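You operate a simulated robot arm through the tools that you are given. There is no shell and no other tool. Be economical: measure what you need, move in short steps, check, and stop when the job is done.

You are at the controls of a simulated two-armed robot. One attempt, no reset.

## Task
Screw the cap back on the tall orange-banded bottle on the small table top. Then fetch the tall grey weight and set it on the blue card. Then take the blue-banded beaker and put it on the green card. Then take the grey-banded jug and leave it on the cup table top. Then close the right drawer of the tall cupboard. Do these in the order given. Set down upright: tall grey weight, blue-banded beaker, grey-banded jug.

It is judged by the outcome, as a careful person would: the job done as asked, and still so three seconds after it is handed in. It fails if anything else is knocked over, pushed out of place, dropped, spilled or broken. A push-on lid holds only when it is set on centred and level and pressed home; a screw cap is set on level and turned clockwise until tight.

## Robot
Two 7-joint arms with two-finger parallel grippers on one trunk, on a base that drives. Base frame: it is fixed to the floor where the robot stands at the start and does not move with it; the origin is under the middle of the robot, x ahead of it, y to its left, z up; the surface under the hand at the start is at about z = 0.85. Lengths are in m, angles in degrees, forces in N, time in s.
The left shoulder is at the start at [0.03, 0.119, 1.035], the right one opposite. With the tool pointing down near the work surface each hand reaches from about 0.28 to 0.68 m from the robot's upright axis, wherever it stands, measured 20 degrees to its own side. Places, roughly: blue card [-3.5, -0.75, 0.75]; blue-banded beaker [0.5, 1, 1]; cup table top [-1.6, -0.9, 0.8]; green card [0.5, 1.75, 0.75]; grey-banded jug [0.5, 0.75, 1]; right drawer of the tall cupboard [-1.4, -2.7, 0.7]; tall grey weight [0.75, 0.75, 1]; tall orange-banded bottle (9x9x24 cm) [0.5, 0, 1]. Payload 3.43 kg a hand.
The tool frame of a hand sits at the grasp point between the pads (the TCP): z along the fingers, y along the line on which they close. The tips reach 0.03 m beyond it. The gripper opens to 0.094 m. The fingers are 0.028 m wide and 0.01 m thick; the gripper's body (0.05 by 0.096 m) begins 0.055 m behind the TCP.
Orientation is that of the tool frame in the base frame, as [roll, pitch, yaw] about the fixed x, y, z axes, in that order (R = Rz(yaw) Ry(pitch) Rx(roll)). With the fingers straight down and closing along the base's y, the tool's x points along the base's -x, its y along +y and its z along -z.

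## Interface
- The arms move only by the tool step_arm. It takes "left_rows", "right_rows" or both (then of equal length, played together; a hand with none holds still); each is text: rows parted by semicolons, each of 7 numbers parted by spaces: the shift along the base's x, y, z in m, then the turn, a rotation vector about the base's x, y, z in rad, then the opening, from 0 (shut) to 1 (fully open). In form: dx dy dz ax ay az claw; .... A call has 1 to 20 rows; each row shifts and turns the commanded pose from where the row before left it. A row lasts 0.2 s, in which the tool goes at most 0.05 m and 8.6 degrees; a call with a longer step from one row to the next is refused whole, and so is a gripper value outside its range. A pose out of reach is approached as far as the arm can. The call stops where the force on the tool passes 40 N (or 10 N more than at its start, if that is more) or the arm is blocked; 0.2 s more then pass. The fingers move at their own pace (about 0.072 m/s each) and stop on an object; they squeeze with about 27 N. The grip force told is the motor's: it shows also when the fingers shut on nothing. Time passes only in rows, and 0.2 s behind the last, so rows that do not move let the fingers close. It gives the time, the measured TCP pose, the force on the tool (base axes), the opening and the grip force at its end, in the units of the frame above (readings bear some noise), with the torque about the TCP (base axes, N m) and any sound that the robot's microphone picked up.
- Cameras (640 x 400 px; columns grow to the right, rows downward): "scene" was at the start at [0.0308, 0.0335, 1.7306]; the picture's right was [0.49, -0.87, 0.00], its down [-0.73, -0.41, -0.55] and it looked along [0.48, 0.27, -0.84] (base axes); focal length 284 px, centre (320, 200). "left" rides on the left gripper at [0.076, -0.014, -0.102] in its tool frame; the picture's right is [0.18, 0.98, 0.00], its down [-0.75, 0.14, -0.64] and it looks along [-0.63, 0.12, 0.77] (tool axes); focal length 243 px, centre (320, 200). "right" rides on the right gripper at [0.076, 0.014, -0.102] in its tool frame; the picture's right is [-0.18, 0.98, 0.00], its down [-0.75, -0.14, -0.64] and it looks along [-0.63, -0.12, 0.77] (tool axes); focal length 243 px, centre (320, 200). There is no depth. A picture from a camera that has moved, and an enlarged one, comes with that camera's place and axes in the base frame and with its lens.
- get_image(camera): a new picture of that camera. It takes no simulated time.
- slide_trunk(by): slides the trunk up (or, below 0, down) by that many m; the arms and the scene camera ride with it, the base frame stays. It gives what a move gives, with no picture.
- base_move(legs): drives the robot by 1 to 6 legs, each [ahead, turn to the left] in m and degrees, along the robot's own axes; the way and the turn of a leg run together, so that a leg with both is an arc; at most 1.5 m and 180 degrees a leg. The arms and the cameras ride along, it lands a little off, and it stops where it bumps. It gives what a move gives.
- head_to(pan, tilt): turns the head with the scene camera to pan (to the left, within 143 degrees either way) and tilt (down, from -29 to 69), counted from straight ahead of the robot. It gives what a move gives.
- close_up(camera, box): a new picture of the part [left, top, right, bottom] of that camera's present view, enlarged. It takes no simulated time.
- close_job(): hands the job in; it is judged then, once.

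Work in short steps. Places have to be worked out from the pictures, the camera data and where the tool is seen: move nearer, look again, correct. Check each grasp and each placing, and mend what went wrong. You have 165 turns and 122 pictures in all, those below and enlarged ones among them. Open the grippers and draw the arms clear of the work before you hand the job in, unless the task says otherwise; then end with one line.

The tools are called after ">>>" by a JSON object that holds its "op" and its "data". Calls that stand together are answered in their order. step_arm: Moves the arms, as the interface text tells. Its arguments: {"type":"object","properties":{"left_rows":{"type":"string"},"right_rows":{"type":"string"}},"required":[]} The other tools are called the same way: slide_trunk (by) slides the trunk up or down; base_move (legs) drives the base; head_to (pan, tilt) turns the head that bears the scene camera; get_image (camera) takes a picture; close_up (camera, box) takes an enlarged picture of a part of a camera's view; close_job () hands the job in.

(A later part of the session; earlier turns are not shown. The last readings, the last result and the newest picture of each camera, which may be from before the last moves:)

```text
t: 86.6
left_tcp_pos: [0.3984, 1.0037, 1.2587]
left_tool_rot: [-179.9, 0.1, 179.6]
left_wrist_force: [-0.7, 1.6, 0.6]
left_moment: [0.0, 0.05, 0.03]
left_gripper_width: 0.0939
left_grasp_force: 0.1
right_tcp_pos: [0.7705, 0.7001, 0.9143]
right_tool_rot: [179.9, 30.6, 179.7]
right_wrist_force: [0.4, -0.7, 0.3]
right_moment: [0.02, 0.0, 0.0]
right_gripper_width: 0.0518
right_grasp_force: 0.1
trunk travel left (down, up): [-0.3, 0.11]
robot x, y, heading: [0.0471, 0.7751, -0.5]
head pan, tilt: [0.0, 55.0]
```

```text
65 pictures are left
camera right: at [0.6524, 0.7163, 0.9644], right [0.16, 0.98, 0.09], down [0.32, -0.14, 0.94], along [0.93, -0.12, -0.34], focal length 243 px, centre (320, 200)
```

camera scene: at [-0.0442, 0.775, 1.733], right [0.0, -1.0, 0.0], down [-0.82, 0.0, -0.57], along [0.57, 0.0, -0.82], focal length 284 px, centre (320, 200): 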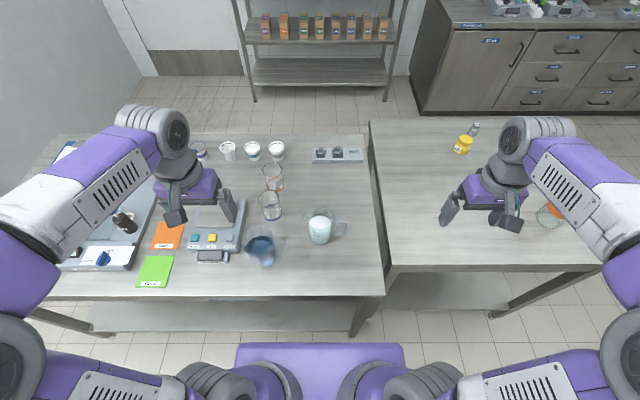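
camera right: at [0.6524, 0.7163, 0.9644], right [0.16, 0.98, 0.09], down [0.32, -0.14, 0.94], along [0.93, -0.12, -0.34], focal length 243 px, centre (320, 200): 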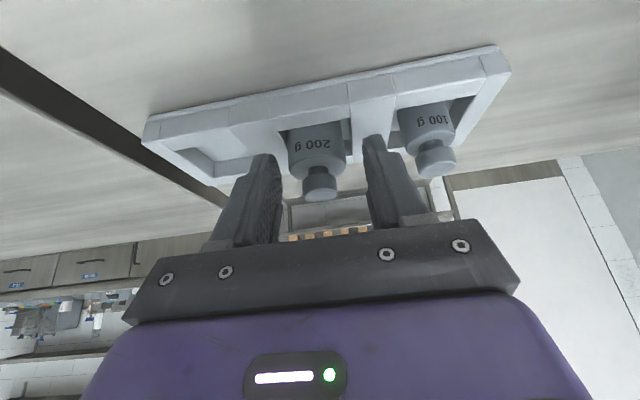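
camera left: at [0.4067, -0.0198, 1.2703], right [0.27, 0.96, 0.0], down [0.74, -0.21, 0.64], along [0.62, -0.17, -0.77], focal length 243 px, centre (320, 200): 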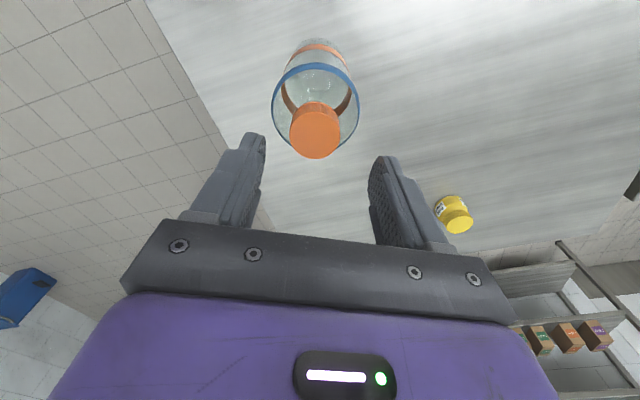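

The weight's body is between the fingertips. I'll go 7 mm deeper and close.

>>> {"op": "step_arm", "data": {"right_rows": "0.004 0.0005 -0.007 0 0 0 0.55;0 0 0 0 0 0 0.3;0 0 0 0 0 0 0;0 0 0 0 0 0 0;0 0 0 0 0 0 0"}}

>>> {"op": "get_image", "data": {"camera": "right"}}

```text
t: 87.8
left_tcp_pos: [0.3998, 1.0046, 1.2587]
left_tool_rot: [-179.9, 0.0, 179.6]
left_wrist_force: [-0.1, -0.2, 0.2]
left_moment: [-0.04, 0.0, 0.0]
left_gripper_width: 0.0941
left_grasp_force: 0.1
right_tcp_pos: [0.774, 0.7015, 0.907]
right_tool_rot: [179.9, 30.3, 179.7]
right_wrist_force: [0.9, 0.5, 0.3]
right_moment: [0.01, 0.01, 0.02]
right_gripper_width: 0.0368
right_grasp_force: 27.0
trunk travel left (down, up): [-0.3, 0.11]
robot x, y, heading: [0.0486, 0.7771, -0.6]
head pan, tilt: [0.0, 55.0]
```

```text
64 pictures are left
camera right: at [0.6567, 0.7171, 0.9574], right [0.16, 0.98, 0.09], down [0.32, -0.14, 0.94], along [0.93, -0.12, -0.34], focal length 243 px, centre (320, 200)
```

right: 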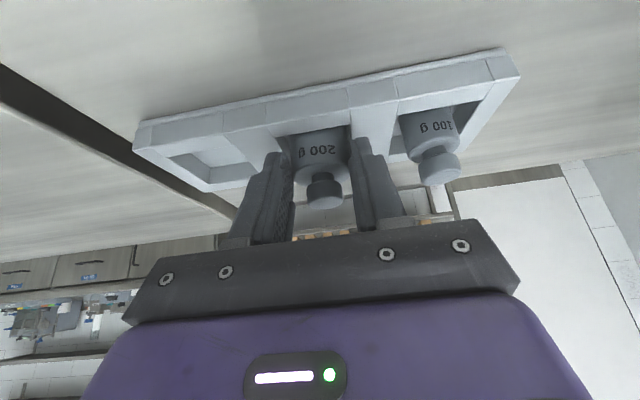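

Gripped at 0.037 m. I'll lift straight up slowly out of the slot, then check.

>>> {"op": "step_arm", "data": {"right_rows": "0 0 0.015 0 0 0 0;0 0 0.02 0 0 0 0;0 0 0.02 0 0 0 0;-0.02 0 0.03 0 0 0 0;-0.03 0 0.03 0 0 0 0;-0.03 0 0.03 0 0 0 0"}}

>>> {"op": "get_image", "data": {"camera": "right"}}

```text
t: 89.2
left_tcp_pos: [0.3969, 1.0052, 1.2591]
left_tool_rot: [180.0, 0.1, 179.6]
left_wrist_force: [0.0, 1.2, -0.1]
left_moment: [-0.03, -0.03, 0.02]
left_gripper_width: 0.0941
left_grasp_force: 0.1
right_tcp_pos: [0.6946, 0.7017, 1.0534]
right_tool_rot: [-180.0, 30.5, 179.7]
right_wrist_force: [-0.4, -0.2, -2.9]
right_moment: [0.0, 0.04, 0.0]
right_gripper_width: 0.0368
right_grasp_force: 27.4
trunk travel left (down, up): [-0.3, 0.11]
robot x, y, heading: [0.0503, 0.7758, -0.2]
head pan, tilt: [0.0, 55.0]
```

```text
63 pictures are left
camera right: at [0.5759, 0.7168, 1.1033], right [0.16, 0.98, 0.09], down [0.32, -0.14, 0.94], along [0.93, -0.12, -0.34], focal length 243 px, centre (320, 200)
```

right: 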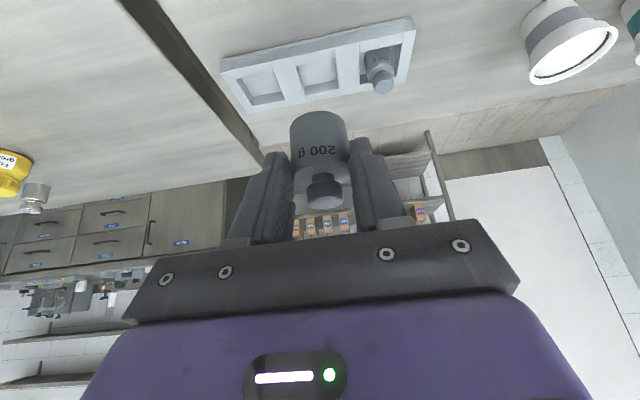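

The 200 g weight is held firmly. I'll pull the hand in, back away from the table, turn around and look at the rest of the room.

>>> {"op": "step_arm", "data": {"right_rows": "-0.03 0 0.035 0 0 0 0;-0.04 -0.01 0.025 0 0 0 0;-0.045 -0.02 0 0 0 0 0;-0.045 -0.02 0 0 0 0 0;-0.045 -0.02 0 0 0 0 0;-0.045 -0.02 0 0 0 0 0"}}

>>> {"op": "base_move", "data": {"legs": [[-0.5, 0], [0, 170]]}}

>>> {"op": "head_to", "data": {"pan": 20, "tilt": 20}}

>>> {"op": "get_image", "data": {"camera": "scene"}}

```text
t: 90.6
left_tcp_pos: [0.3965, 1.005, 1.2591]
left_tool_rot: [-180.0, 0.1, 179.6]
left_wrist_force: [-1.4, -0.9, 0.2]
left_moment: [-0.02, -0.02, -0.01]
left_gripper_width: 0.0939
left_grasp_force: 0.0
right_tcp_pos: [0.4424, 0.6116, 1.1134]
right_tool_rot: [179.8, 30.5, 179.7]
right_wrist_force: [-0.6, -0.6, -2.1]
right_moment: [0.02, -0.01, 0.03]
right_gripper_width: 0.0369
right_grasp_force: 26.7
trunk travel left (down, up): [-0.3, 0.11]
robot x, y, heading: [0.0452, 0.7754, -0.3]
head pan, tilt: [0.0, 55.0]
```

```text
t: 100.5
left_tcp_pos: [-0.8358, 0.614, 1.2577]
left_tool_rot: [-179.9, 0.0, -10.3]
left_wrist_force: [0.3, 1.4, -0.6]
left_moment: [-0.01, 0.05, 0.01]
left_gripper_width: 0.0941
left_grasp_force: 0.0
right_tcp_pos: [-0.814, 1.0086, 1.1139]
right_tool_rot: [179.9, 30.5, -10.1]
right_wrist_force: [-1.2, -0.2, -1.5]
right_moment: [-0.02, -0.07, 0.01]
right_gripper_width: 0.0368
right_grasp_force: 26.9
trunk travel left (down, up): [-0.3, 0.11]
robot x, y, heading: [-0.4503, 0.7785, 169.9]
head pan, tilt: [0.0, 55.0]
```

```text
t: 101.6
left_tcp_pos: [-0.8361, 0.615, 1.2588]
left_tool_rot: [-180.0, 0.0, -10.3]
left_wrist_force: [0.0, 0.6, 0.1]
left_moment: [0.01, -0.01, -0.02]
left_gripper_width: 0.0939
left_grasp_force: 0.1
right_tcp_pos: [-0.8143, 1.0089, 1.1123]
right_tool_rot: [-179.9, 30.5, -10.1]
right_wrist_force: [0.4, -0.3, -2.9]
right_moment: [0.02, -0.05, -0.01]
right_gripper_width: 0.0368
right_grasp_force: 27.1
trunk travel left (down, up): [-0.3, 0.11]
robot x, y, heading: [-0.4501, 0.7784, 169.7]
head pan, tilt: [20.0, 20.0]
```

```text
62 pictures are left
camera scene: at [-0.5151, 0.7576, 1.7849], right [-0.17, 0.99, 0.0], down [0.34, 0.06, -0.94], along [-0.93, -0.16, -0.34], focal length 284 px, centre (320, 200)
```

scene: 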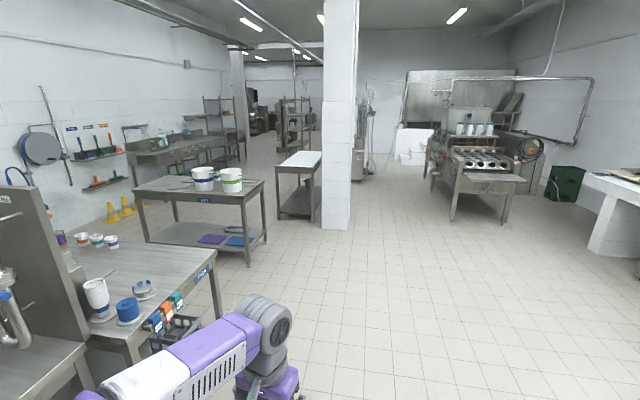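

The bucket table holds the blue card's expected place and the near table is the cup table. I'll zoom on both.

>>> {"op": "close_up", "data": {"camera": "scene", "box": [130, 150, 290, 250]}}

```text
4.00 times, centred on (210, 200) of scene
camera zoom: at [-0.5151, 0.7576, 1.7849], right [-0.17, 0.99, 0.0], down [0.34, 0.06, -0.94], along [-0.93, -0.16, -0.34], focal length 1136 px, centre (760, 200)
```

zoom: 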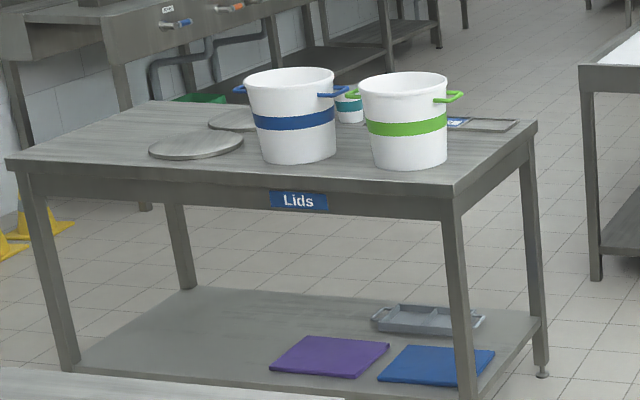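

The card seems to be behind the green bucket, near (−3.6, −0.7), so I'll approach from the table's free end, facing −y. Driving there in legs and looking.

>>> {"op": "base_move", "data": {"legs": [[0, 10.2], [1.5, 0], [1.5, 0], [0.1, 0], [0, 90], [0.4, 0]]}}

>>> {"op": "head_to", "data": {"pan": 0, "tilt": 45}}

>>> {"op": "get_image", "data": {"camera": "scene"}}

```text
t: 123.4
left_tcp_pos: [-3.3703, 0.0552, 1.2586]
left_tool_rot: [180.0, -0.1, 87.7]
left_wrist_force: [-0.7, 0.3, 0.1]
left_moment: [-0.01, -0.01, 0.0]
left_gripper_width: 0.0941
left_grasp_force: 0.1
right_tcp_pos: [-3.7645, 0.0226, 1.1135]
right_tool_rot: [179.9, 30.4, 87.7]
right_wrist_force: [-0.4, 0.4, -0.8]
right_moment: [0.05, 0.0, 0.01]
right_gripper_width: 0.0368
right_grasp_force: 27.0
trunk travel left (down, up): [-0.3, 0.11]
robot x, y, heading: [-3.5889, 0.4111, -92.5]
head pan, tilt: [20.0, 20.0]
```

```text
t: 124.3
left_tcp_pos: [-3.3706, 0.0561, 1.2583]
left_tool_rot: [-180.0, 0.2, 87.5]
left_wrist_force: [-0.8, 0.0, -0.1]
left_moment: [0.02, 0.02, 0.01]
left_gripper_width: 0.0939
left_grasp_force: 0.1
right_tcp_pos: [-3.764, 0.024, 1.1126]
right_tool_rot: [180.0, 30.5, 87.6]
right_wrist_force: [-0.1, -0.6, -2.4]
right_moment: [0.04, -0.03, 0.02]
right_gripper_width: 0.0368
right_grasp_force: 27.4
trunk travel left (down, up): [-0.3, 0.11]
robot x, y, heading: [-3.5888, 0.4135, -92.7]
head pan, tilt: [0.0, 45.0]
```

```text
60 pictures are left
camera scene: at [-3.5887, 0.3612, 1.7464], right [-1.0, 0.04, 0.0], down [0.03, 0.71, -0.71], along [-0.03, -0.71, -0.71], focal length 284 px, centre (320, 200)
```

scene: 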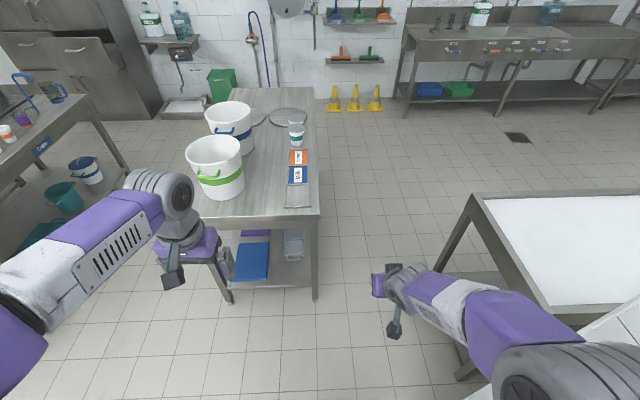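

The blue card is at about (−3.53, −0.71), with the orange card behind it. I'll zoom for detail.

>>> {"op": "close_up", "data": {"camera": "scene", "box": [250, 120, 350, 220]}}

```text
4.00 times, centred on (300, 170) of scene
camera zoom: at [-3.5887, 0.3612, 1.7464], right [-1.0, 0.04, 0.0], down [0.03, 0.71, -0.71], along [-0.03, -0.71, -0.71], focal length 1136 px, centre (400, 320)
```

zoom: 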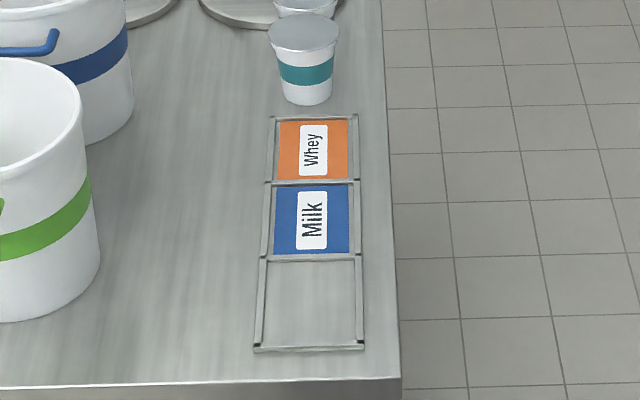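

The card lies flat in a low frame. I'll square up and drive ahead toward the table end with both hands high.

>>> {"op": "base_move", "data": {"legs": [[0, 5.5], [0.56, -2]]}}

>>> {"op": "head_to", "data": {"pan": 0, "tilt": 60}}

>>> {"op": "get_image", "data": {"camera": "scene"}}

```text
t: 128.1
left_tcp_pos: [-3.328, -0.4913, 1.2582]
left_tool_rot: [179.9, 0.1, 91.0]
left_wrist_force: [0.0, -0.4, 0.2]
left_moment: [0.05, 0.01, -0.03]
left_gripper_width: 0.094
left_grasp_force: 0.1
right_tcp_pos: [-3.7198, -0.5478, 1.1146]
right_tool_rot: [180.0, 30.4, 91.1]
right_wrist_force: [-1.0, 0.2, -2.9]
right_moment: [0.05, 0.03, 0.0]
right_gripper_width: 0.0368
right_grasp_force: 26.8
trunk travel left (down, up): [-0.3, 0.11]
robot x, y, heading: [-3.5672, -0.1494, -88.8]
head pan, tilt: [0.0, 45.0]
```

```text
t: 128.8
left_tcp_pos: [-3.3274, -0.4907, 1.2586]
left_tool_rot: [180.0, 0.0, 91.1]
left_wrist_force: [-0.8, 0.6, -0.1]
left_moment: [0.0, 0.01, 0.03]
left_gripper_width: 0.0941
left_grasp_force: 0.1
right_tcp_pos: [-3.7181, -0.546, 1.1144]
right_tool_rot: [180.0, 30.4, 91.2]
right_wrist_force: [0.4, 0.3, -1.8]
right_moment: [0.01, -0.04, -0.01]
right_gripper_width: 0.0368
right_grasp_force: 27.1
trunk travel left (down, up): [-0.3, 0.11]
robot x, y, heading: [-3.5636, -0.1486, -88.9]
head pan, tilt: [0.0, 60.0]
```

```text
58 pictures are left
camera scene: at [-3.565, -0.1846, 1.7269], right [-1.0, -0.02, 0.0], down [-0.02, 0.87, -0.5], along [0.01, -0.5, -0.87], focal length 284 px, centre (320, 200)
```

scene: 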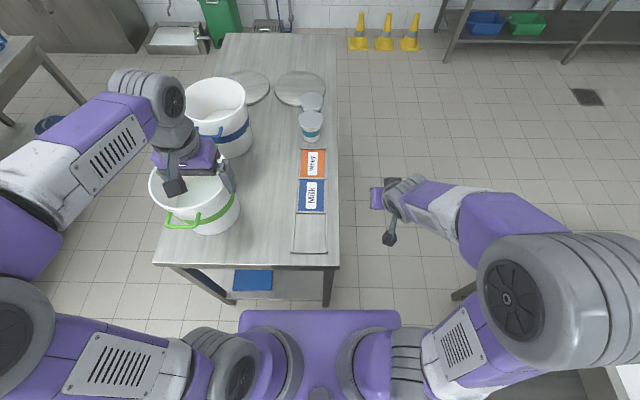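

Card centre is at (−3.523, −0.708). I'll bring the weight over it, staying high, and check with the hand camera.

>>> {"op": "step_arm", "data": {"right_rows": "0.0325 -0.027 -0.019 0 0 0 0;0.0325 -0.027 -0.019 0 0 0 0;0.0325 -0.027 -0.019 0 0 0 0;0.0325 -0.027 -0.019 0 0 0 0;0.0325 -0.027 -0.019 0 0 0 0;0.0325 -0.027 -0.019 0 0 0 0;0 0 0 0 0 0 0"}}

>>> {"op": "get_image", "data": {"camera": "right"}}

>>> {"op": "close_up", "data": {"camera": "scene", "box": [250, 130, 370, 270]}}

```text
t: 130.4
left_tcp_pos: [-3.3295, -0.4913, 1.259]
left_tool_rot: [180.0, 0.0, 90.9]
left_wrist_force: [0.0, -0.1, 0.1]
left_moment: [-0.01, -0.01, 0.0]
left_gripper_width: 0.0939
left_grasp_force: 0.0
right_tcp_pos: [-3.5239, -0.7087, 0.9998]
right_tool_rot: [179.9, 30.4, 91.1]
right_wrist_force: [-0.3, 0.7, -2.6]
right_moment: [0.03, -0.02, -0.04]
right_gripper_width: 0.0369
right_grasp_force: 26.9
trunk travel left (down, up): [-0.3, 0.11]
robot x, y, heading: [-3.5679, -0.1477, -88.8]
head pan, tilt: [0.0, 60.0]
```

```text
57 pictures are left
camera right: at [-3.5119, -0.5901, 1.0504], right [0.99, -0.14, 0.1], down [-0.14, -0.33, 0.94], along [-0.1, -0.93, -0.34], focal length 243 px, centre (320, 200)
```

right: 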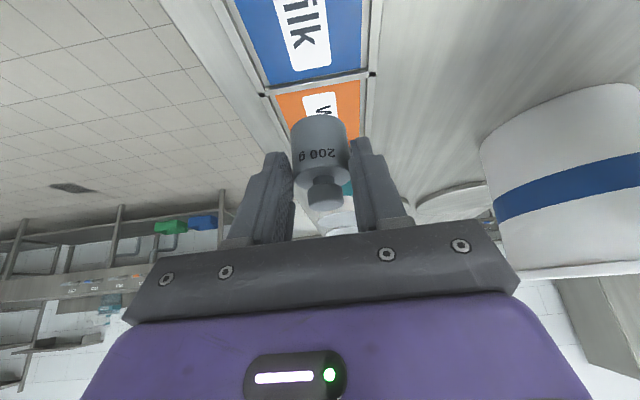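

```text
2.86 times, centred on (310, 200) of scene
camera zoom: at [-3.5658, -0.1839, 1.7269], right [-1.0, -0.02, 0.0], down [-0.02, 0.87, -0.5], along [0.01, -0.5, -0.87], focal length 812 px, centre (349, 200)
```

zoom: 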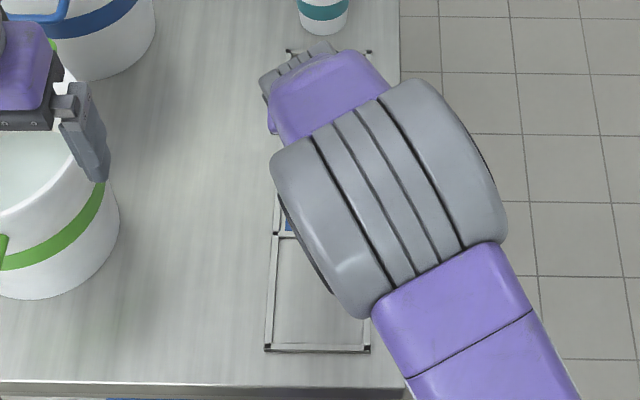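

The weight hangs right over the card. I'll lower slowly until it touches.

>>> {"op": "step_arm", "data": {"right_rows": "0 0 -0.03 0 0 0 0;0 0 -0.03 0 0 0 0;0 0 -0.02 0 0 0 0;0 0 -0.008 0 0 0 0;0 0 -0.004 0 0 0 0;0 0 0 0 0 0 0"}}

>>> {"op": "get_image", "data": {"camera": "right"}}

```text
t: 131.8
left_tcp_pos: [-3.3288, -0.4917, 1.2592]
left_tool_rot: [-180.0, 0.1, 91.0]
left_wrist_force: [-0.3, 0.1, 0.3]
left_moment: [0.02, 0.02, 0.0]
left_gripper_width: 0.0941
left_grasp_force: 0.1
right_tcp_pos: [-3.5237, -0.7099, 0.9079]
right_tool_rot: [179.9, 30.4, 91.1]
right_wrist_force: [-0.5, -0.1, -2.0]
right_moment: [0.04, -0.02, -0.03]
right_gripper_width: 0.037
right_grasp_force: 27.2
trunk travel left (down, up): [-0.3, 0.11]
robot x, y, heading: [-3.5677, -0.1471, -88.9]
head pan, tilt: [0.0, 60.0]
```

```text
55 pictures are left
camera right: at [-3.5129, -0.5904, 0.9578], right [0.99, -0.14, 0.09], down [-0.14, -0.33, 0.94], along [-0.1, -0.93, -0.34], focal length 243 px, centre (320, 200)
```

right: 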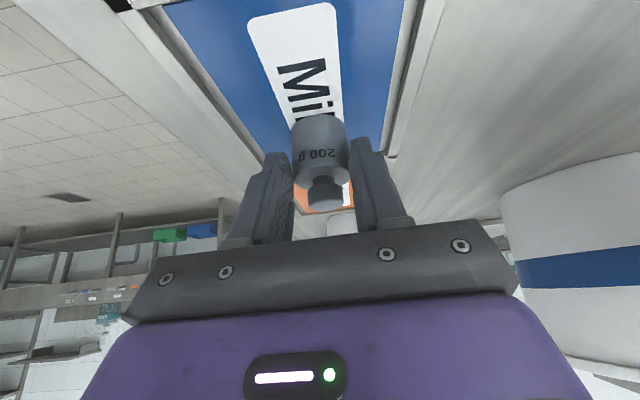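

Nearly down, still carrying the weight. I'll go down by 2 mm steps until it takes load.

>>> {"op": "step_arm", "data": {"right_rows": "0 0 -0.002 0 0 0 0;0 0 -0.002 0 0 0 0;0 0 -0.002 0 0 0 0;0 0 0 0 0 0 0"}}

```text
t: 132.8
left_tcp_pos: [-3.3299, -0.49, 1.2593]
left_tool_rot: [-180.0, 0.2, 91.0]
left_wrist_force: [-0.4, 0.1, -0.3]
left_moment: [0.0, -0.04, 0.0]
left_gripper_width: 0.094
left_grasp_force: 0.0
right_tcp_pos: [-3.5234, -0.709, 0.9057]
right_tool_rot: [179.7, 31.0, 90.9]
right_wrist_force: [-1.0, -0.2, 23.5]
right_moment: [-0.33, 0.14, 0.0]
right_gripper_width: 0.037
right_grasp_force: 27.1
trunk travel left (down, up): [-0.3, 0.11]
robot x, y, heading: [-3.5663, -0.1445, -88.8]
head pan, tilt: [0.0, 60.0]
```

Touching. I'll relieve the push slightly, open, and withdraw along the tool axis.

>>> {"op": "step_arm", "data": {"right_rows": "0 0 0.003 0 0 0 0;0 0 0.001 0 0 0 0.45;0 0 0 0 0 0 0.55;0 0.005 0.009 0 0 0 0.55;0 0.01 0.017 0 0 0 0.55;0 0.02 0.034 0 0 0 0.55;0 0.02 0.034 0 0 0 0.55"}}

>>> {"op": "get_image", "data": {"camera": "right"}}

```text
t: 134.4
left_tcp_pos: [-3.3279, -0.4901, 1.2589]
left_tool_rot: [-180.0, 0.2, 90.9]
left_wrist_force: [-0.5, -0.3, -0.2]
left_moment: [0.0, -0.03, -0.01]
left_gripper_width: 0.094
left_grasp_force: 0.2
right_tcp_pos: [-3.525, -0.6518, 0.9999]
right_tool_rot: [179.9, 30.5, 91.1]
right_wrist_force: [-0.2, 0.8, -0.1]
right_moment: [-0.02, 0.02, 0.02]
right_gripper_width: 0.0518
right_grasp_force: 0.0
trunk travel left (down, up): [-0.3, 0.11]
robot x, y, heading: [-3.5641, -0.1472, -89.1]
head pan, tilt: [0.0, 60.0]
```

```text
54 pictures are left
camera right: at [-3.5141, -0.5337, 1.0506], right [0.99, -0.14, 0.09], down [-0.14, -0.33, 0.94], along [-0.1, -0.93, -0.34], focal length 243 px, centre (320, 200)
```

right: 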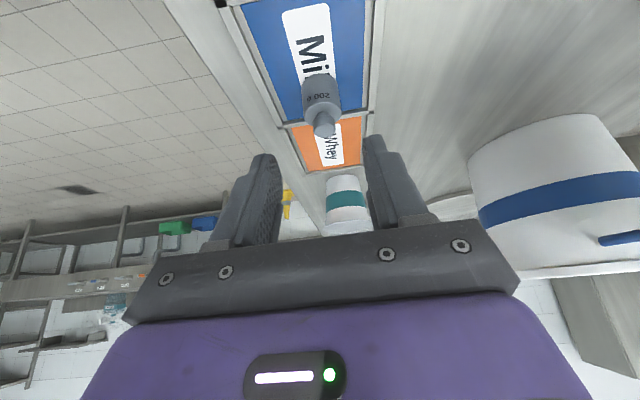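

The weight stands upright on the blue card. I'll raise the right hand, level it straight down and drive back to the first table for the beaker.

>>> {"op": "step_arm", "data": {"right_rows": "0 0.02 0.04 0 0 0 0.55;0 0.02 0.04 0 0 0 0.7;-0.03 0.02 0.03 0.133 0 0 1;-0.04 0.01 0.02 0.133 0 0 1;-0.04 0.01 0.02 0.133 0 0 1;-0.04 0 0.02 0.133 0 0 1"}}

>>> {"op": "base_move", "data": {"legs": [[-0.93, 0], [0, 89], [1.5, 0], [1.5, 0], [0.1, 0]]}}

```text
t: 135.8
left_tcp_pos: [-3.3292, -0.4918, 1.259]
left_tool_rot: [180.0, 0.0, 90.9]
left_wrist_force: [0.0, -0.3, -0.3]
left_moment: [0.04, 0.0, 0.01]
left_gripper_width: 0.094
left_grasp_force: 0.1
right_tcp_pos: [-3.6758, -0.5748, 1.1713]
right_tool_rot: [179.4, -0.1, 90.9]
right_wrist_force: [0.6, -0.6, 0.5]
right_moment: [0.02, -0.02, 0.04]
right_gripper_width: 0.0941
right_grasp_force: 0.0
trunk travel left (down, up): [-0.3, 0.11]
robot x, y, heading: [-3.566, -0.1497, -88.6]
head pan, tilt: [0.0, 60.0]
```

```text
t: 159.3
left_tcp_pos: [-0.1352, 0.9962, 1.2591]
left_tool_rot: [180.0, 0.0, 179.7]
left_wrist_force: [0.1, -0.6, -0.6]
left_moment: [0.01, -0.02, 0.0]
left_gripper_width: 0.0939
left_grasp_force: 0.0
right_tcp_pos: [-0.0582, 0.6488, 1.171]
right_tool_rot: [179.3, 0.0, 179.7]
right_wrist_force: [0.3, 0.3, 0.2]
right_moment: [0.02, -0.02, -0.02]
right_gripper_width: 0.0939
right_grasp_force: 0.1
trunk travel left (down, up): [-0.3, 0.11]
robot x, y, heading: [-0.4844, 0.7668, -0.2]
head pan, tilt: [0.0, 60.0]
```

Back in front of the table. I'll drive in to x ≈ 0 and view the beaker area.

>>> {"op": "base_move", "data": {"legs": [[0.48, 0]]}}

>>> {"op": "step_arm", "data": {"left_rows": "-0.04 0.04 0 0 0 0 1;-0.04 0.04 0 0 0 0 1;0 0.04 0 0 0 0 1;0 0.04 0 0 0 0 1"}}

>>> {"op": "head_to", "data": {"pan": 25, "tilt": 50}}

>>> {"op": "get_image", "data": {"camera": "scene"}}

```text
t: 162.2
left_tcp_pos: [0.3454, 0.9939, 1.2595]
left_tool_rot: [-180.0, 0.1, 179.6]
left_wrist_force: [0.2, 0.4, -0.4]
left_moment: [-0.05, 0.0, -0.01]
left_gripper_width: 0.094
left_grasp_force: 0.0
right_tcp_pos: [0.4219, 0.6456, 1.1704]
right_tool_rot: [179.5, 0.0, 179.6]
right_wrist_force: [0.3, 0.7, 0.1]
right_moment: [-0.01, 0.0, -0.01]
right_gripper_width: 0.0941
right_grasp_force: 0.0
trunk travel left (down, up): [-0.3, 0.11]
robot x, y, heading: [-0.0059, 0.7658, -0.2]
head pan, tilt: [0.0, 60.0]
```

```text
refused: row 1 steps farther than a row can; nothing moved
```

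```text
t: 163.1
left_tcp_pos: [0.3457, 0.9939, 1.2591]
left_tool_rot: [179.9, 0.2, 179.6]
left_wrist_force: [-0.2, -0.4, -0.7]
left_moment: [-0.03, 0.0, -0.01]
left_gripper_width: 0.0942
left_grasp_force: 0.1
right_tcp_pos: [0.4207, 0.6463, 1.1705]
right_tool_rot: [179.4, 0.1, 179.7]
right_wrist_force: [0.2, 0.3, 0.8]
right_moment: [0.02, 0.0, -0.04]
right_gripper_width: 0.094
right_grasp_force: 0.1
trunk travel left (down, up): [-0.3, 0.11]
robot x, y, heading: [-0.0013, 0.7626, -0.4]
head pan, tilt: [25.0, 50.0]
```

```text
53 pictures are left
camera scene: at [0.0362, 0.7965, 1.7394], right [0.42, -0.91, 0.0], down [-0.7, -0.32, -0.64], along [0.58, 0.27, -0.77], focal length 284 px, centre (320, 200)
```

scene: 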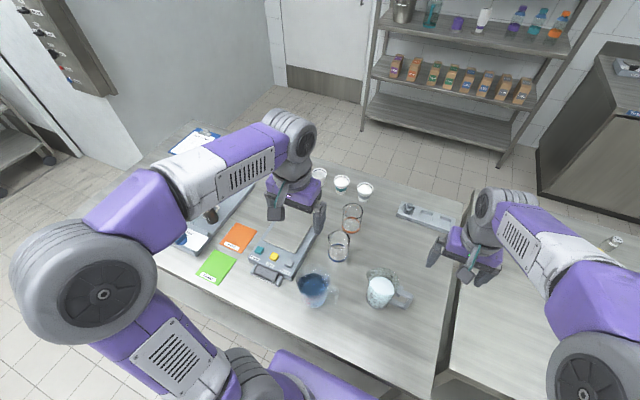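

I'll zoom on the beakers, and use the left hand camera too.

>>> {"op": "close_up", "data": {"camera": "scene", "box": [290, 190, 410, 310]}}

>>> {"op": "get_image", "data": {"camera": "left"}}

```text
3.33 times, centred on (350, 250) of scene
camera zoom: at [0.0362, 0.7965, 1.7394], right [0.42, -0.91, 0.0], down [-0.7, -0.32, -0.64], along [0.58, 0.27, -0.77], focal length 947 px, centre (220, 33)
```

zoom: 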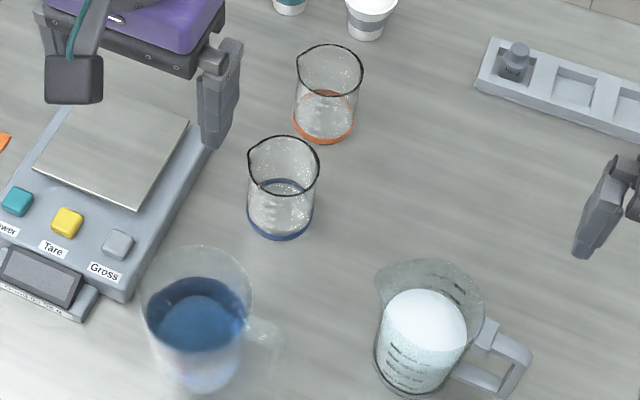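

```text
51 pictures are left
camera left: at [0.2694, 0.9797, 1.3614], right [-0.18, 0.98, 0.0], down [0.75, 0.14, 0.64], along [0.63, 0.11, -0.77], focal length 243 px, centre (320, 200)
```

left: 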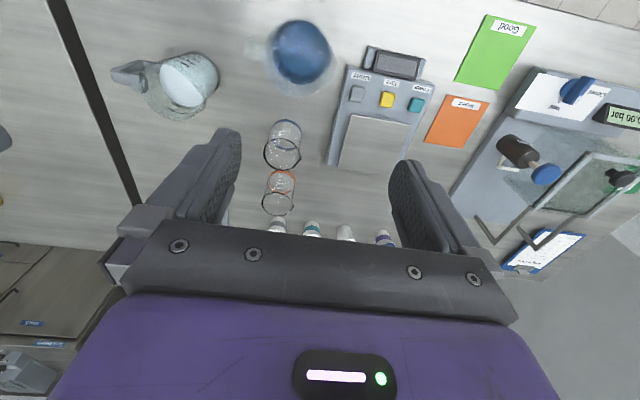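

The blue beaker's axis is at about (0.505, 0.946) with the rim near z 0.955 and its spout toward +y. I'll turn the left hand 45° so the fingers avoid spout and neighbour, and hover over it.

>>> {"op": "step_arm", "data": {"left_rows": "0.0265 -0.008 -0.033 0 0 -0.131 1;0.0265 -0.008 -0.033 0 0 -0.131 1;0.0265 -0.008 -0.033 0 0 -0.131 1;0.0265 -0.008 -0.033 0 0 -0.131 1;0.0265 -0.008 -0.033 0 0 -0.131 1;0.0265 -0.008 -0.033 0 0 -0.131 1;0 0 0 0 0 0 1"}}

>>> {"op": "get_image", "data": {"camera": "left"}}

```text
t: 164.7
left_tcp_pos: [0.5052, 0.9471, 1.0615]
left_tool_rot: [-180.0, 0.2, 134.5]
left_wrist_force: [-1.1, -0.2, 0.2]
left_moment: [0.02, -0.02, 0.0]
left_gripper_width: 0.0939
left_grasp_force: 0.0
right_tcp_pos: [0.4199, 0.6463, 1.1714]
right_tool_rot: [179.5, 0.1, 179.6]
right_wrist_force: [-0.4, 0.5, -0.3]
right_moment: [0.01, -0.01, 0.02]
right_gripper_width: 0.094
right_grasp_force: 0.0
trunk travel left (down, up): [-0.3, 0.11]
robot x, y, heading: [-0.0039, 0.7631, -0.1]
head pan, tilt: [25.0, 50.0]
```

```text
50 pictures are left
camera left: at [0.4419, 0.9902, 1.1635], right [0.57, 0.82, 0.0], down [0.63, -0.44, 0.64], along [0.53, -0.37, -0.76], focal length 243 px, centre (320, 200)
```

left: 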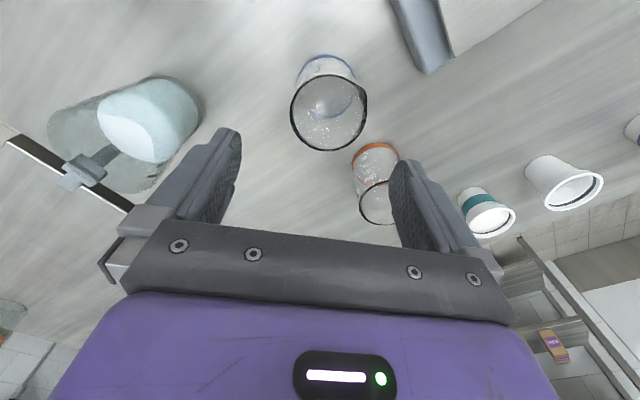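

The rim is about 4–5 mm to +x/+y of the hand. I'll correct and descend around the beaker.

>>> {"op": "step_arm", "data": {"left_rows": "0.004 0.005 -0.03 0 0 0 1;0 0 -0.04 0 0 0 1;0 0 -0.04 0 0 0 1;0 0 -0.03 0 0 0 1;0 0 0 0 0 0 1"}}

>>> {"op": "get_image", "data": {"camera": "left"}}

```text
t: 165.9
left_tcp_pos: [0.5109, 0.9514, 0.9198]
left_tool_rot: [-180.0, 0.1, 134.6]
left_wrist_force: [-0.1, -0.4, 0.3]
left_moment: [0.02, -0.05, 0.0]
left_gripper_width: 0.094
left_grasp_force: 0.1
right_tcp_pos: [0.4206, 0.6455, 1.1719]
right_tool_rot: [179.4, 0.1, 179.5]
right_wrist_force: [-0.2, -0.2, 1.0]
right_moment: [-0.04, 0.03, -0.01]
right_gripper_width: 0.0941
right_grasp_force: 0.2
trunk travel left (down, up): [-0.3, 0.11]
robot x, y, heading: [-0.0026, 0.7636, -0.1]
head pan, tilt: [25.0, 50.0]
```

```text
49 pictures are left
camera left: at [0.4456, 0.9949, 1.0222], right [0.57, 0.82, 0.0], down [0.63, -0.44, 0.64], along [0.53, -0.37, -0.77], focal length 243 px, centre (320, 200)
```

left: 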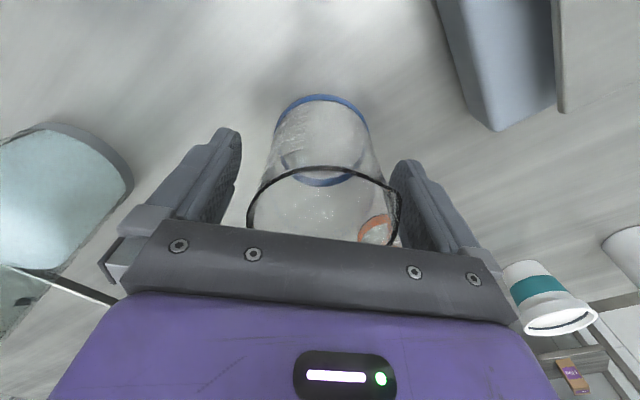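

The beaker is between the fingers. Closing gently now.

>>> {"op": "step_arm", "data": {"left_rows": "0 0 0 0 0 0 0.7;0 0 0 0 0 0 0.6;0 0 0 0 0 0 0;0 0 0 0 0 0 0;0 0 0 0 0 0 0"}}

>>> {"op": "step_arm", "data": {"left_rows": "0 0 0.01 0 0 0 0;0 0 0.02 0 0 0 0;0 0 0.03 0 0 0 0;0 0 0 0 0 0 0"}}

>>> {"op": "get_image", "data": {"camera": "left"}}

```text
t: 167.1
left_tcp_pos: [0.5104, 0.9507, 0.9201]
left_tool_rot: [-179.9, 0.1, 134.7]
left_wrist_force: [-0.4, 0.2, -0.1]
left_moment: [-0.02, 0.05, 0.03]
left_gripper_width: 0.0721
left_grasp_force: 26.7
right_tcp_pos: [0.4211, 0.6456, 1.171]
right_tool_rot: [179.4, 0.0, 179.6]
right_wrist_force: [-0.1, -0.3, -0.2]
right_moment: [0.02, -0.01, 0.0]
right_gripper_width: 0.0941
right_grasp_force: 0.0
trunk travel left (down, up): [-0.3, 0.11]
robot x, y, heading: [-0.0028, 0.7656, -0.1]
head pan, tilt: [25.0, 50.0]
```

```text
t: 168.1
left_tcp_pos: [0.5092, 0.9524, 0.9796]
left_tool_rot: [-179.8, 0.1, 134.5]
left_wrist_force: [0.4, -0.2, -0.8]
left_moment: [-0.02, 0.02, -0.03]
left_gripper_width: 0.0718
left_grasp_force: 26.9
right_tcp_pos: [0.4212, 0.6463, 1.1705]
right_tool_rot: [179.4, 0.1, 179.7]
right_wrist_force: [0.3, 0.6, -0.3]
right_moment: [-0.02, 0.04, 0.01]
right_gripper_width: 0.0942
right_grasp_force: 0.0
trunk travel left (down, up): [-0.3, 0.11]
robot x, y, heading: [-0.0035, 0.7649, -0.2]
head pan, tilt: [25.0, 50.0]
```

```text
48 pictures are left
camera left: at [0.4452, 0.9949, 1.0827], right [0.57, 0.82, 0.0], down [0.63, -0.44, 0.64], along [0.53, -0.37, -0.77], focal length 243 px, centre (320, 200)
```

left: 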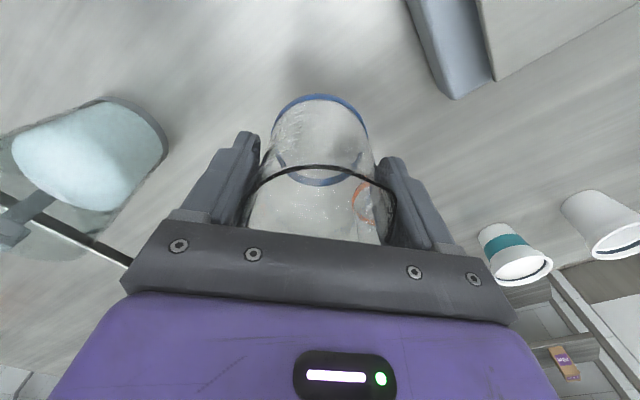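

The beaker is held at 0.072 m. I'll raise and retract it level, then shift the robot left toward the dark green card at roughly (0.49, 1.85).

>>> {"op": "step_arm", "data": {"left_rows": "0 0 0.045 0 0 0 0;0 0 0.045 0 0 0 0;0 0 0.045 0 0 0 0;-0.03 0 0.03 0 0 0 0;-0.04 0.01 0 0 0 0 0;-0.04 0.01 0 0 0 0 0;-0.04 0.01 0 0 0 0 0"}}

>>> {"op": "base_move", "data": {"legs": [[-0.38, 0], [0, 90], [0.83, 0], [0, -90]]}}

>>> {"op": "head_to", "data": {"pan": 20, "tilt": 40}}

>>> {"op": "get_image", "data": {"camera": "scene"}}

```text
t: 169.7
left_tcp_pos: [0.356, 0.9807, 1.1463]
left_tool_rot: [-180.0, 0.2, 134.5]
left_wrist_force: [0.3, -0.2, 0.0]
left_moment: [0.01, 0.0, -0.01]
left_gripper_width: 0.0723
left_grasp_force: 26.9
right_tcp_pos: [0.4185, 0.6461, 1.1715]
right_tool_rot: [179.4, 0.0, 179.7]
right_wrist_force: [-0.7, 0.1, 0.7]
right_moment: [0.0, -0.06, 0.03]
right_gripper_width: 0.094
right_grasp_force: 0.1
trunk travel left (down, up): [-0.3, 0.11]
robot x, y, heading: [-0.0034, 0.7674, -0.5]
head pan, tilt: [25.0, 50.0]
```

```text
t: 183.7
left_tcp_pos: [-0.0164, 1.8091, 1.1453]
left_tool_rot: [180.0, 0.1, 134.7]
left_wrist_force: [-0.6, -0.2, -0.7]
left_moment: [0.02, -0.04, -0.02]
left_gripper_width: 0.072
left_grasp_force: 26.8
right_tcp_pos: [0.0467, 1.4734, 1.171]
right_tool_rot: [179.4, 0.0, 179.8]
right_wrist_force: [-1.0, -1.0, 0.6]
right_moment: [-0.01, 0.02, 0.0]
right_gripper_width: 0.0941
right_grasp_force: 0.1
trunk travel left (down, up): [-0.3, 0.11]
robot x, y, heading: [-0.3741, 1.591, 0.2]
head pan, tilt: [25.0, 50.0]
```

```text
t: 184.4
left_tcp_pos: [-0.0158, 1.8091, 1.1458]
left_tool_rot: [-179.8, 0.0, 134.7]
left_wrist_force: [-0.4, 0.5, -1.2]
left_moment: [0.0, 0.0, 0.0]
left_gripper_width: 0.072
left_grasp_force: 27.1
right_tcp_pos: [0.0474, 1.4745, 1.1705]
right_tool_rot: [179.5, 0.0, 179.7]
right_wrist_force: [-0.6, 0.1, -0.1]
right_moment: [0.01, -0.02, 0.0]
right_gripper_width: 0.0937
right_grasp_force: 0.0
trunk travel left (down, up): [-0.3, 0.11]
robot x, y, heading: [-0.374, 1.5897, -0.1]
head pan, tilt: [20.0, 40.0]
```

```text
47 pictures are left
camera scene: at [-0.3276, 1.6208, 1.7536], right [0.34, -0.94, 0.0], down [-0.6, -0.22, -0.77], along [0.72, 0.26, -0.64], focal length 284 px, centre (320, 200)
```

scene: 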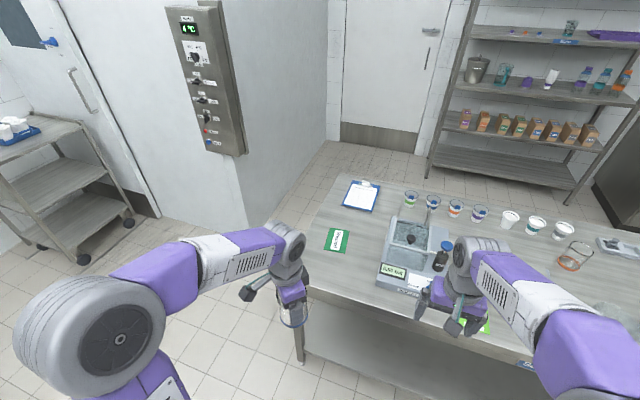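

The dark green card lies clear at about (0.46, 1.83), matching the listed place. I'll drive ahead and zoom in.

>>> {"op": "base_move", "data": {"legs": [[0.36, 0]]}}

>>> {"op": "head_to", "data": {"pan": 20, "tilt": 55}}

>>> {"op": "get_image", "data": {"camera": "scene"}}

>>> {"op": "get_image", "data": {"camera": "left"}}

```text
t: 186.8
left_tcp_pos: [0.3437, 1.8079, 1.145]
left_tool_rot: [-179.9, 0.1, 134.6]
left_wrist_force: [-0.1, 0.5, -0.2]
left_moment: [-0.02, 0.03, -0.05]
left_gripper_width: 0.0722
left_grasp_force: 27.4
right_tcp_pos: [0.4074, 1.4729, 1.1712]
right_tool_rot: [179.4, 0.0, 179.7]
right_wrist_force: [0.2, -0.1, 0.2]
right_moment: [0.03, 0.01, -0.01]
right_gripper_width: 0.0942
right_grasp_force: 0.1
trunk travel left (down, up): [-0.3, 0.11]
robot x, y, heading: [-0.0189, 1.5934, -0.1]
head pan, tilt: [20.0, 40.0]
```

```text
t: 187.5
left_tcp_pos: [0.3442, 1.8071, 1.1457]
left_tool_rot: [-179.9, 0.1, 134.7]
left_wrist_force: [-0.5, 0.5, 0.3]
left_moment: [0.02, -0.02, 0.0]
left_gripper_width: 0.0719
left_grasp_force: 26.8
right_tcp_pos: [0.4059, 1.4723, 1.1703]
right_tool_rot: [179.4, 0.0, 179.7]
right_wrist_force: [0.6, -0.7, 0.5]
right_moment: [0.0, -0.03, -0.03]
right_gripper_width: 0.0941
right_grasp_force: 0.1
trunk travel left (down, up): [-0.3, 0.11]
robot x, y, heading: [-0.0153, 1.5921, -0.6]
head pan, tilt: [20.0, 55.0]
```

```text
46 pictures are left
camera scene: at [0.0194, 1.6152, 1.733], right [0.34, -0.94, 0.0], down [-0.77, -0.28, -0.57], along [0.54, 0.19, -0.82], focal length 284 px, centre (320, 200)
```

scene: 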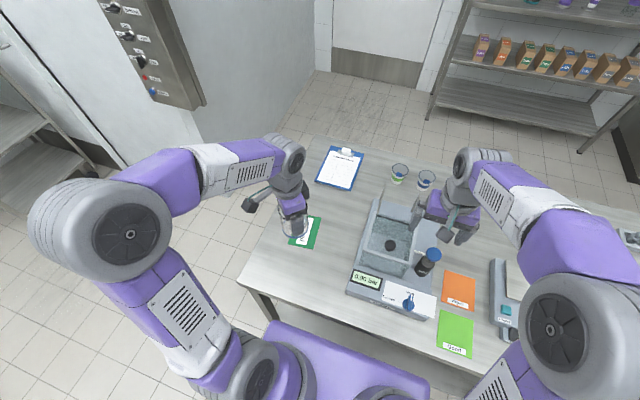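

```text
45 pictures are left
camera left: at [0.2794, 1.851, 1.2485], right [0.57, 0.82, 0.0], down [0.63, -0.44, 0.64], along [0.53, -0.37, -0.77], focal length 243 px, centre (320, 200)
```

left: 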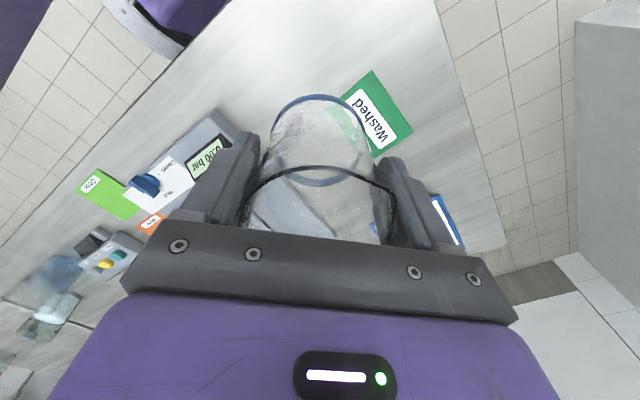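

The "Washed" card is centred at about (0.453, 1.836). I'll carry the beaker over it and lower part way, then check.

>>> {"op": "step_arm", "data": {"left_rows": "0.028 0.007 -0.03 0 0 0 0;0.027 0.007 -0.04 0 0 0 0;0.027 0.007 -0.04 0 0 0 0;0.027 0.008 -0.03 0 0 0 0;0 0 -0.03 0 0 0 0;0 0 0 0 0 0 0"}}

>>> {"op": "get_image", "data": {"camera": "left"}}

>>> {"op": "close_up", "data": {"camera": "scene", "box": [250, 170, 370, 270]}}

```text
t: 188.9
left_tcp_pos: [0.4521, 1.8364, 0.9751]
left_tool_rot: [180.0, 0.1, 134.6]
left_wrist_force: [-0.2, 0.4, -0.8]
left_moment: [0.0, 0.03, -0.01]
left_gripper_width: 0.0721
left_grasp_force: 26.8
right_tcp_pos: [0.4067, 1.473, 1.1716]
right_tool_rot: [179.4, 0.0, 179.6]
right_wrist_force: [-0.5, -0.6, 0.1]
right_moment: [-0.01, 0.01, -0.02]
right_gripper_width: 0.0937
right_grasp_force: 0.1
trunk travel left (down, up): [-0.3, 0.11]
robot x, y, heading: [-0.0151, 1.5931, -0.7]
head pan, tilt: [20.0, 55.0]
```

```text
44 pictures are left
camera left: at [0.3883, 1.8801, 1.0777], right [0.57, 0.82, 0.0], down [0.63, -0.44, 0.64], along [0.53, -0.37, -0.77], focal length 243 px, centre (320, 200)
```

left: 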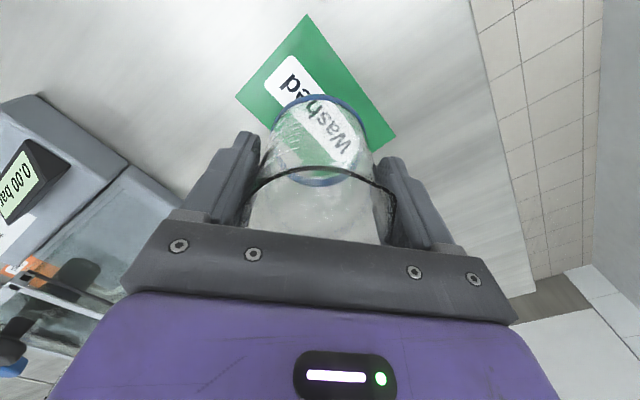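

```text
4.00 times, centred on (310, 220) of scene
camera zoom: at [0.0196, 1.6152, 1.733], right [0.34, -0.94, 0.0], down [-0.77, -0.28, -0.57], along [0.54, 0.19, -0.82], focal length 1136 px, centre (360, 120)
```

zoom: 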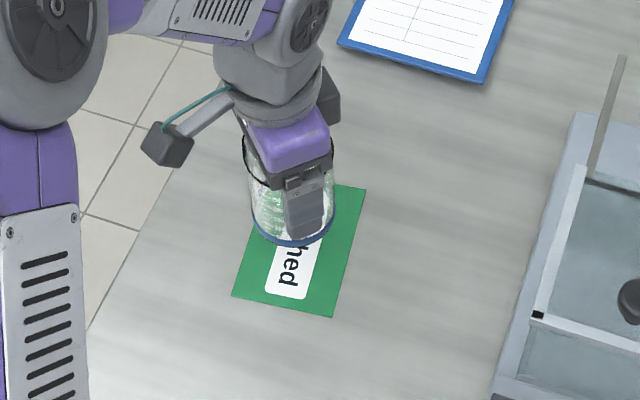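

Card centre refined to (0.457, 1.827). I'll adjust and lower onto it.

>>> {"op": "step_arm", "data": {"left_rows": "0.005 -0.009 -0.02 0 0 0 0;0 0 -0.02 0 0 0 0;0 0 -0.01 0 0 0 0;0 0 -0.003 0 0 0 0;0 0 -0.002 0 0 0 0;0 0 0 0 0 0 0"}}

```text
t: 190.3
left_tcp_pos: [0.4569, 1.8275, 0.9214]
left_tool_rot: [180.0, 0.1, 134.5]
left_wrist_force: [0.1, -0.3, 2.7]
left_moment: [0.03, 0.07, -0.02]
left_gripper_width: 0.0718
left_grasp_force: 27.0
right_tcp_pos: [0.4066, 1.4721, 1.1692]
right_tool_rot: [179.3, 0.0, 179.7]
right_wrist_force: [-0.5, 0.4, 0.1]
right_moment: [0.0, 0.0, 0.0]
right_gripper_width: 0.0942
right_grasp_force: 0.1
trunk travel left (down, up): [-0.3, 0.11]
robot x, y, heading: [-0.0169, 1.5913, -0.3]
head pan, tilt: [20.0, 55.0]
```

Light contact (2.7 N). I'll open and rise straight up.

>>> {"op": "step_arm", "data": {"left_rows": "0 0 -0.0005 0 0 0 0.8;0 0 0 0 0 0 1;0 0 0 0 0 0 1;0 0 0.03 0 0 0 1;0 0 0.045 0 0 0 1;0 0 0.045 0 0 0 1;0 0 0.045 0 0 0 1;0 0 0.045 0 0 0 1"}}

>>> {"op": "close_up", "data": {"camera": "scene", "box": [250, 170, 370, 270]}}

```text
t: 192.1
left_tcp_pos: [0.4585, 1.8273, 1.1306]
left_tool_rot: [179.9, 0.1, 134.6]
left_wrist_force: [-0.3, 0.6, 0.0]
left_moment: [0.01, -0.03, -0.01]
left_gripper_width: 0.0938
left_grasp_force: 0.1
right_tcp_pos: [0.4062, 1.4726, 1.1706]
right_tool_rot: [179.3, 0.1, 179.6]
right_wrist_force: [-0.1, 0.2, -0.7]
right_moment: [-0.02, -0.01, -0.02]
right_gripper_width: 0.0938
right_grasp_force: 0.1
trunk travel left (down, up): [-0.3, 0.11]
robot x, y, heading: [-0.0175, 1.5922, -0.2]
head pan, tilt: [20.0, 55.0]
```

```text
4.00 times, centred on (310, 220) of scene
camera zoom: at [0.0189, 1.6149, 1.733], right [0.34, -0.94, 0.0], down [-0.77, -0.28, -0.57], along [0.54, 0.19, -0.82], focal length 1136 px, centre (360, 120)
```

zoom: 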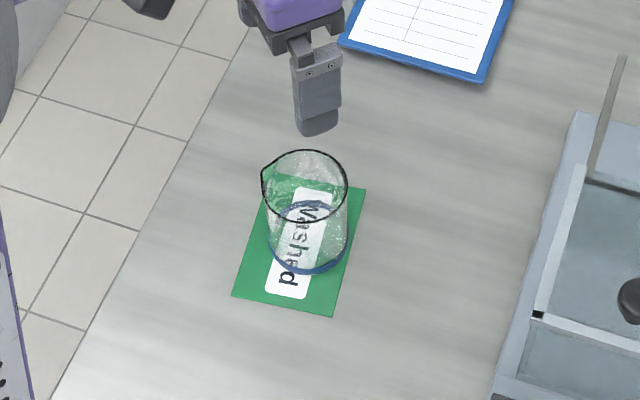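

The beaker stands upright on the green card. I'll withdraw the left hand and drive back to face the jug.

>>> {"op": "step_arm", "data": {"left_rows": "0 0 0.045 0 0 0.131 1;-0.03 -0.01 0.035 0 0 0.131 1;-0.04 -0.01 0.02 0 0 0.131 1;-0.04 -0.01 0 0 0 0.131 1;-0.03 -0.01 0 0 0 0.131 1;0 0 0 0 0 0.131 1"}}

>>> {"op": "base_move", "data": {"legs": [[-0.38, 0], [0, -90], [0.8, 0], [0, 90], [0.36, 0]]}}

>>> {"op": "head_to", "data": {"pan": 0, "tilt": 60}}

>>> {"op": "get_image", "data": {"camera": "scene"}}

```text
t: 193.5
left_tcp_pos: [0.3185, 1.7854, 1.231]
left_tool_rot: [-180.0, 0.1, 179.8]
left_wrist_force: [-0.1, -0.2, -0.9]
left_moment: [-0.03, 0.01, -0.02]
left_gripper_width: 0.0943
left_grasp_force: 0.0
right_tcp_pos: [0.4067, 1.4723, 1.1705]
right_tool_rot: [179.4, -0.1, 179.6]
right_wrist_force: [-0.2, -1.0, -0.5]
right_moment: [0.01, 0.02, 0.01]
right_gripper_width: 0.094
right_grasp_force: 0.1
trunk travel left (down, up): [-0.3, 0.11]
robot x, y, heading: [-0.0185, 1.5925, -0.1]
head pan, tilt: [20.0, 55.0]
```

```text
t: 209.4
left_tcp_pos: [0.2856, 0.9819, 1.2313]
left_tool_rot: [180.0, 0.1, 179.1]
left_wrist_force: [-0.4, -0.6, -0.1]
left_moment: [0.0, 0.0, 0.01]
left_gripper_width: 0.094
left_grasp_force: 0.0
right_tcp_pos: [0.3704, 0.6659, 1.1695]
right_tool_rot: [179.5, 0.0, 179.0]
right_wrist_force: [-0.7, -0.1, 0.2]
right_moment: [0.02, 0.03, 0.01]
right_gripper_width: 0.094
right_grasp_force: 0.1
trunk travel left (down, up): [-0.3, 0.11]
robot x, y, heading: [-0.0555, 0.7889, -0.8]
head pan, tilt: [20.0, 55.0]
```

```text
t: 210.3
left_tcp_pos: [0.2839, 0.9807, 1.2297]
left_tool_rot: [180.0, 0.1, 179.0]
left_wrist_force: [-0.2, 0.8, 0.1]
left_moment: [-0.02, -0.02, -0.01]
left_gripper_width: 0.0938
left_grasp_force: 0.1
right_tcp_pos: [0.3687, 0.6659, 1.1717]
right_tool_rot: [179.4, 0.0, 179.0]
right_wrist_force: [-0.2, 0.4, -0.8]
right_moment: [0.02, -0.02, -0.01]
right_gripper_width: 0.0938
right_grasp_force: 0.2
trunk travel left (down, up): [-0.3, 0.11]
robot x, y, heading: [-0.0555, 0.7904, -0.8]
head pan, tilt: [0.0, 60.0]
```

```text
41 pictures are left
camera scene: at [-0.0173, 0.7878, 1.7269], right [-0.02, -1.0, 0.0], down [-0.87, 0.01, -0.5], along [0.5, -0.01, -0.87], focal length 284 px, centre (320, 200)
```

scene: 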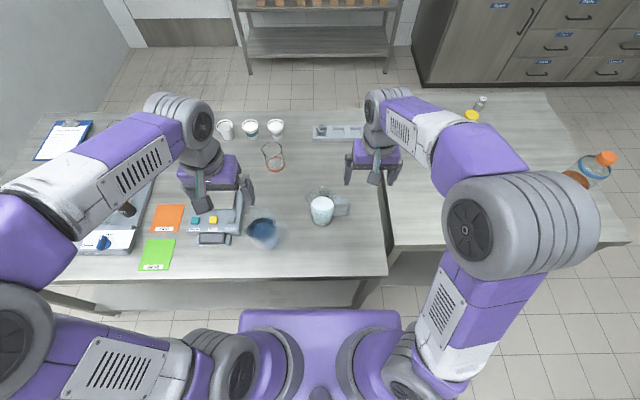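

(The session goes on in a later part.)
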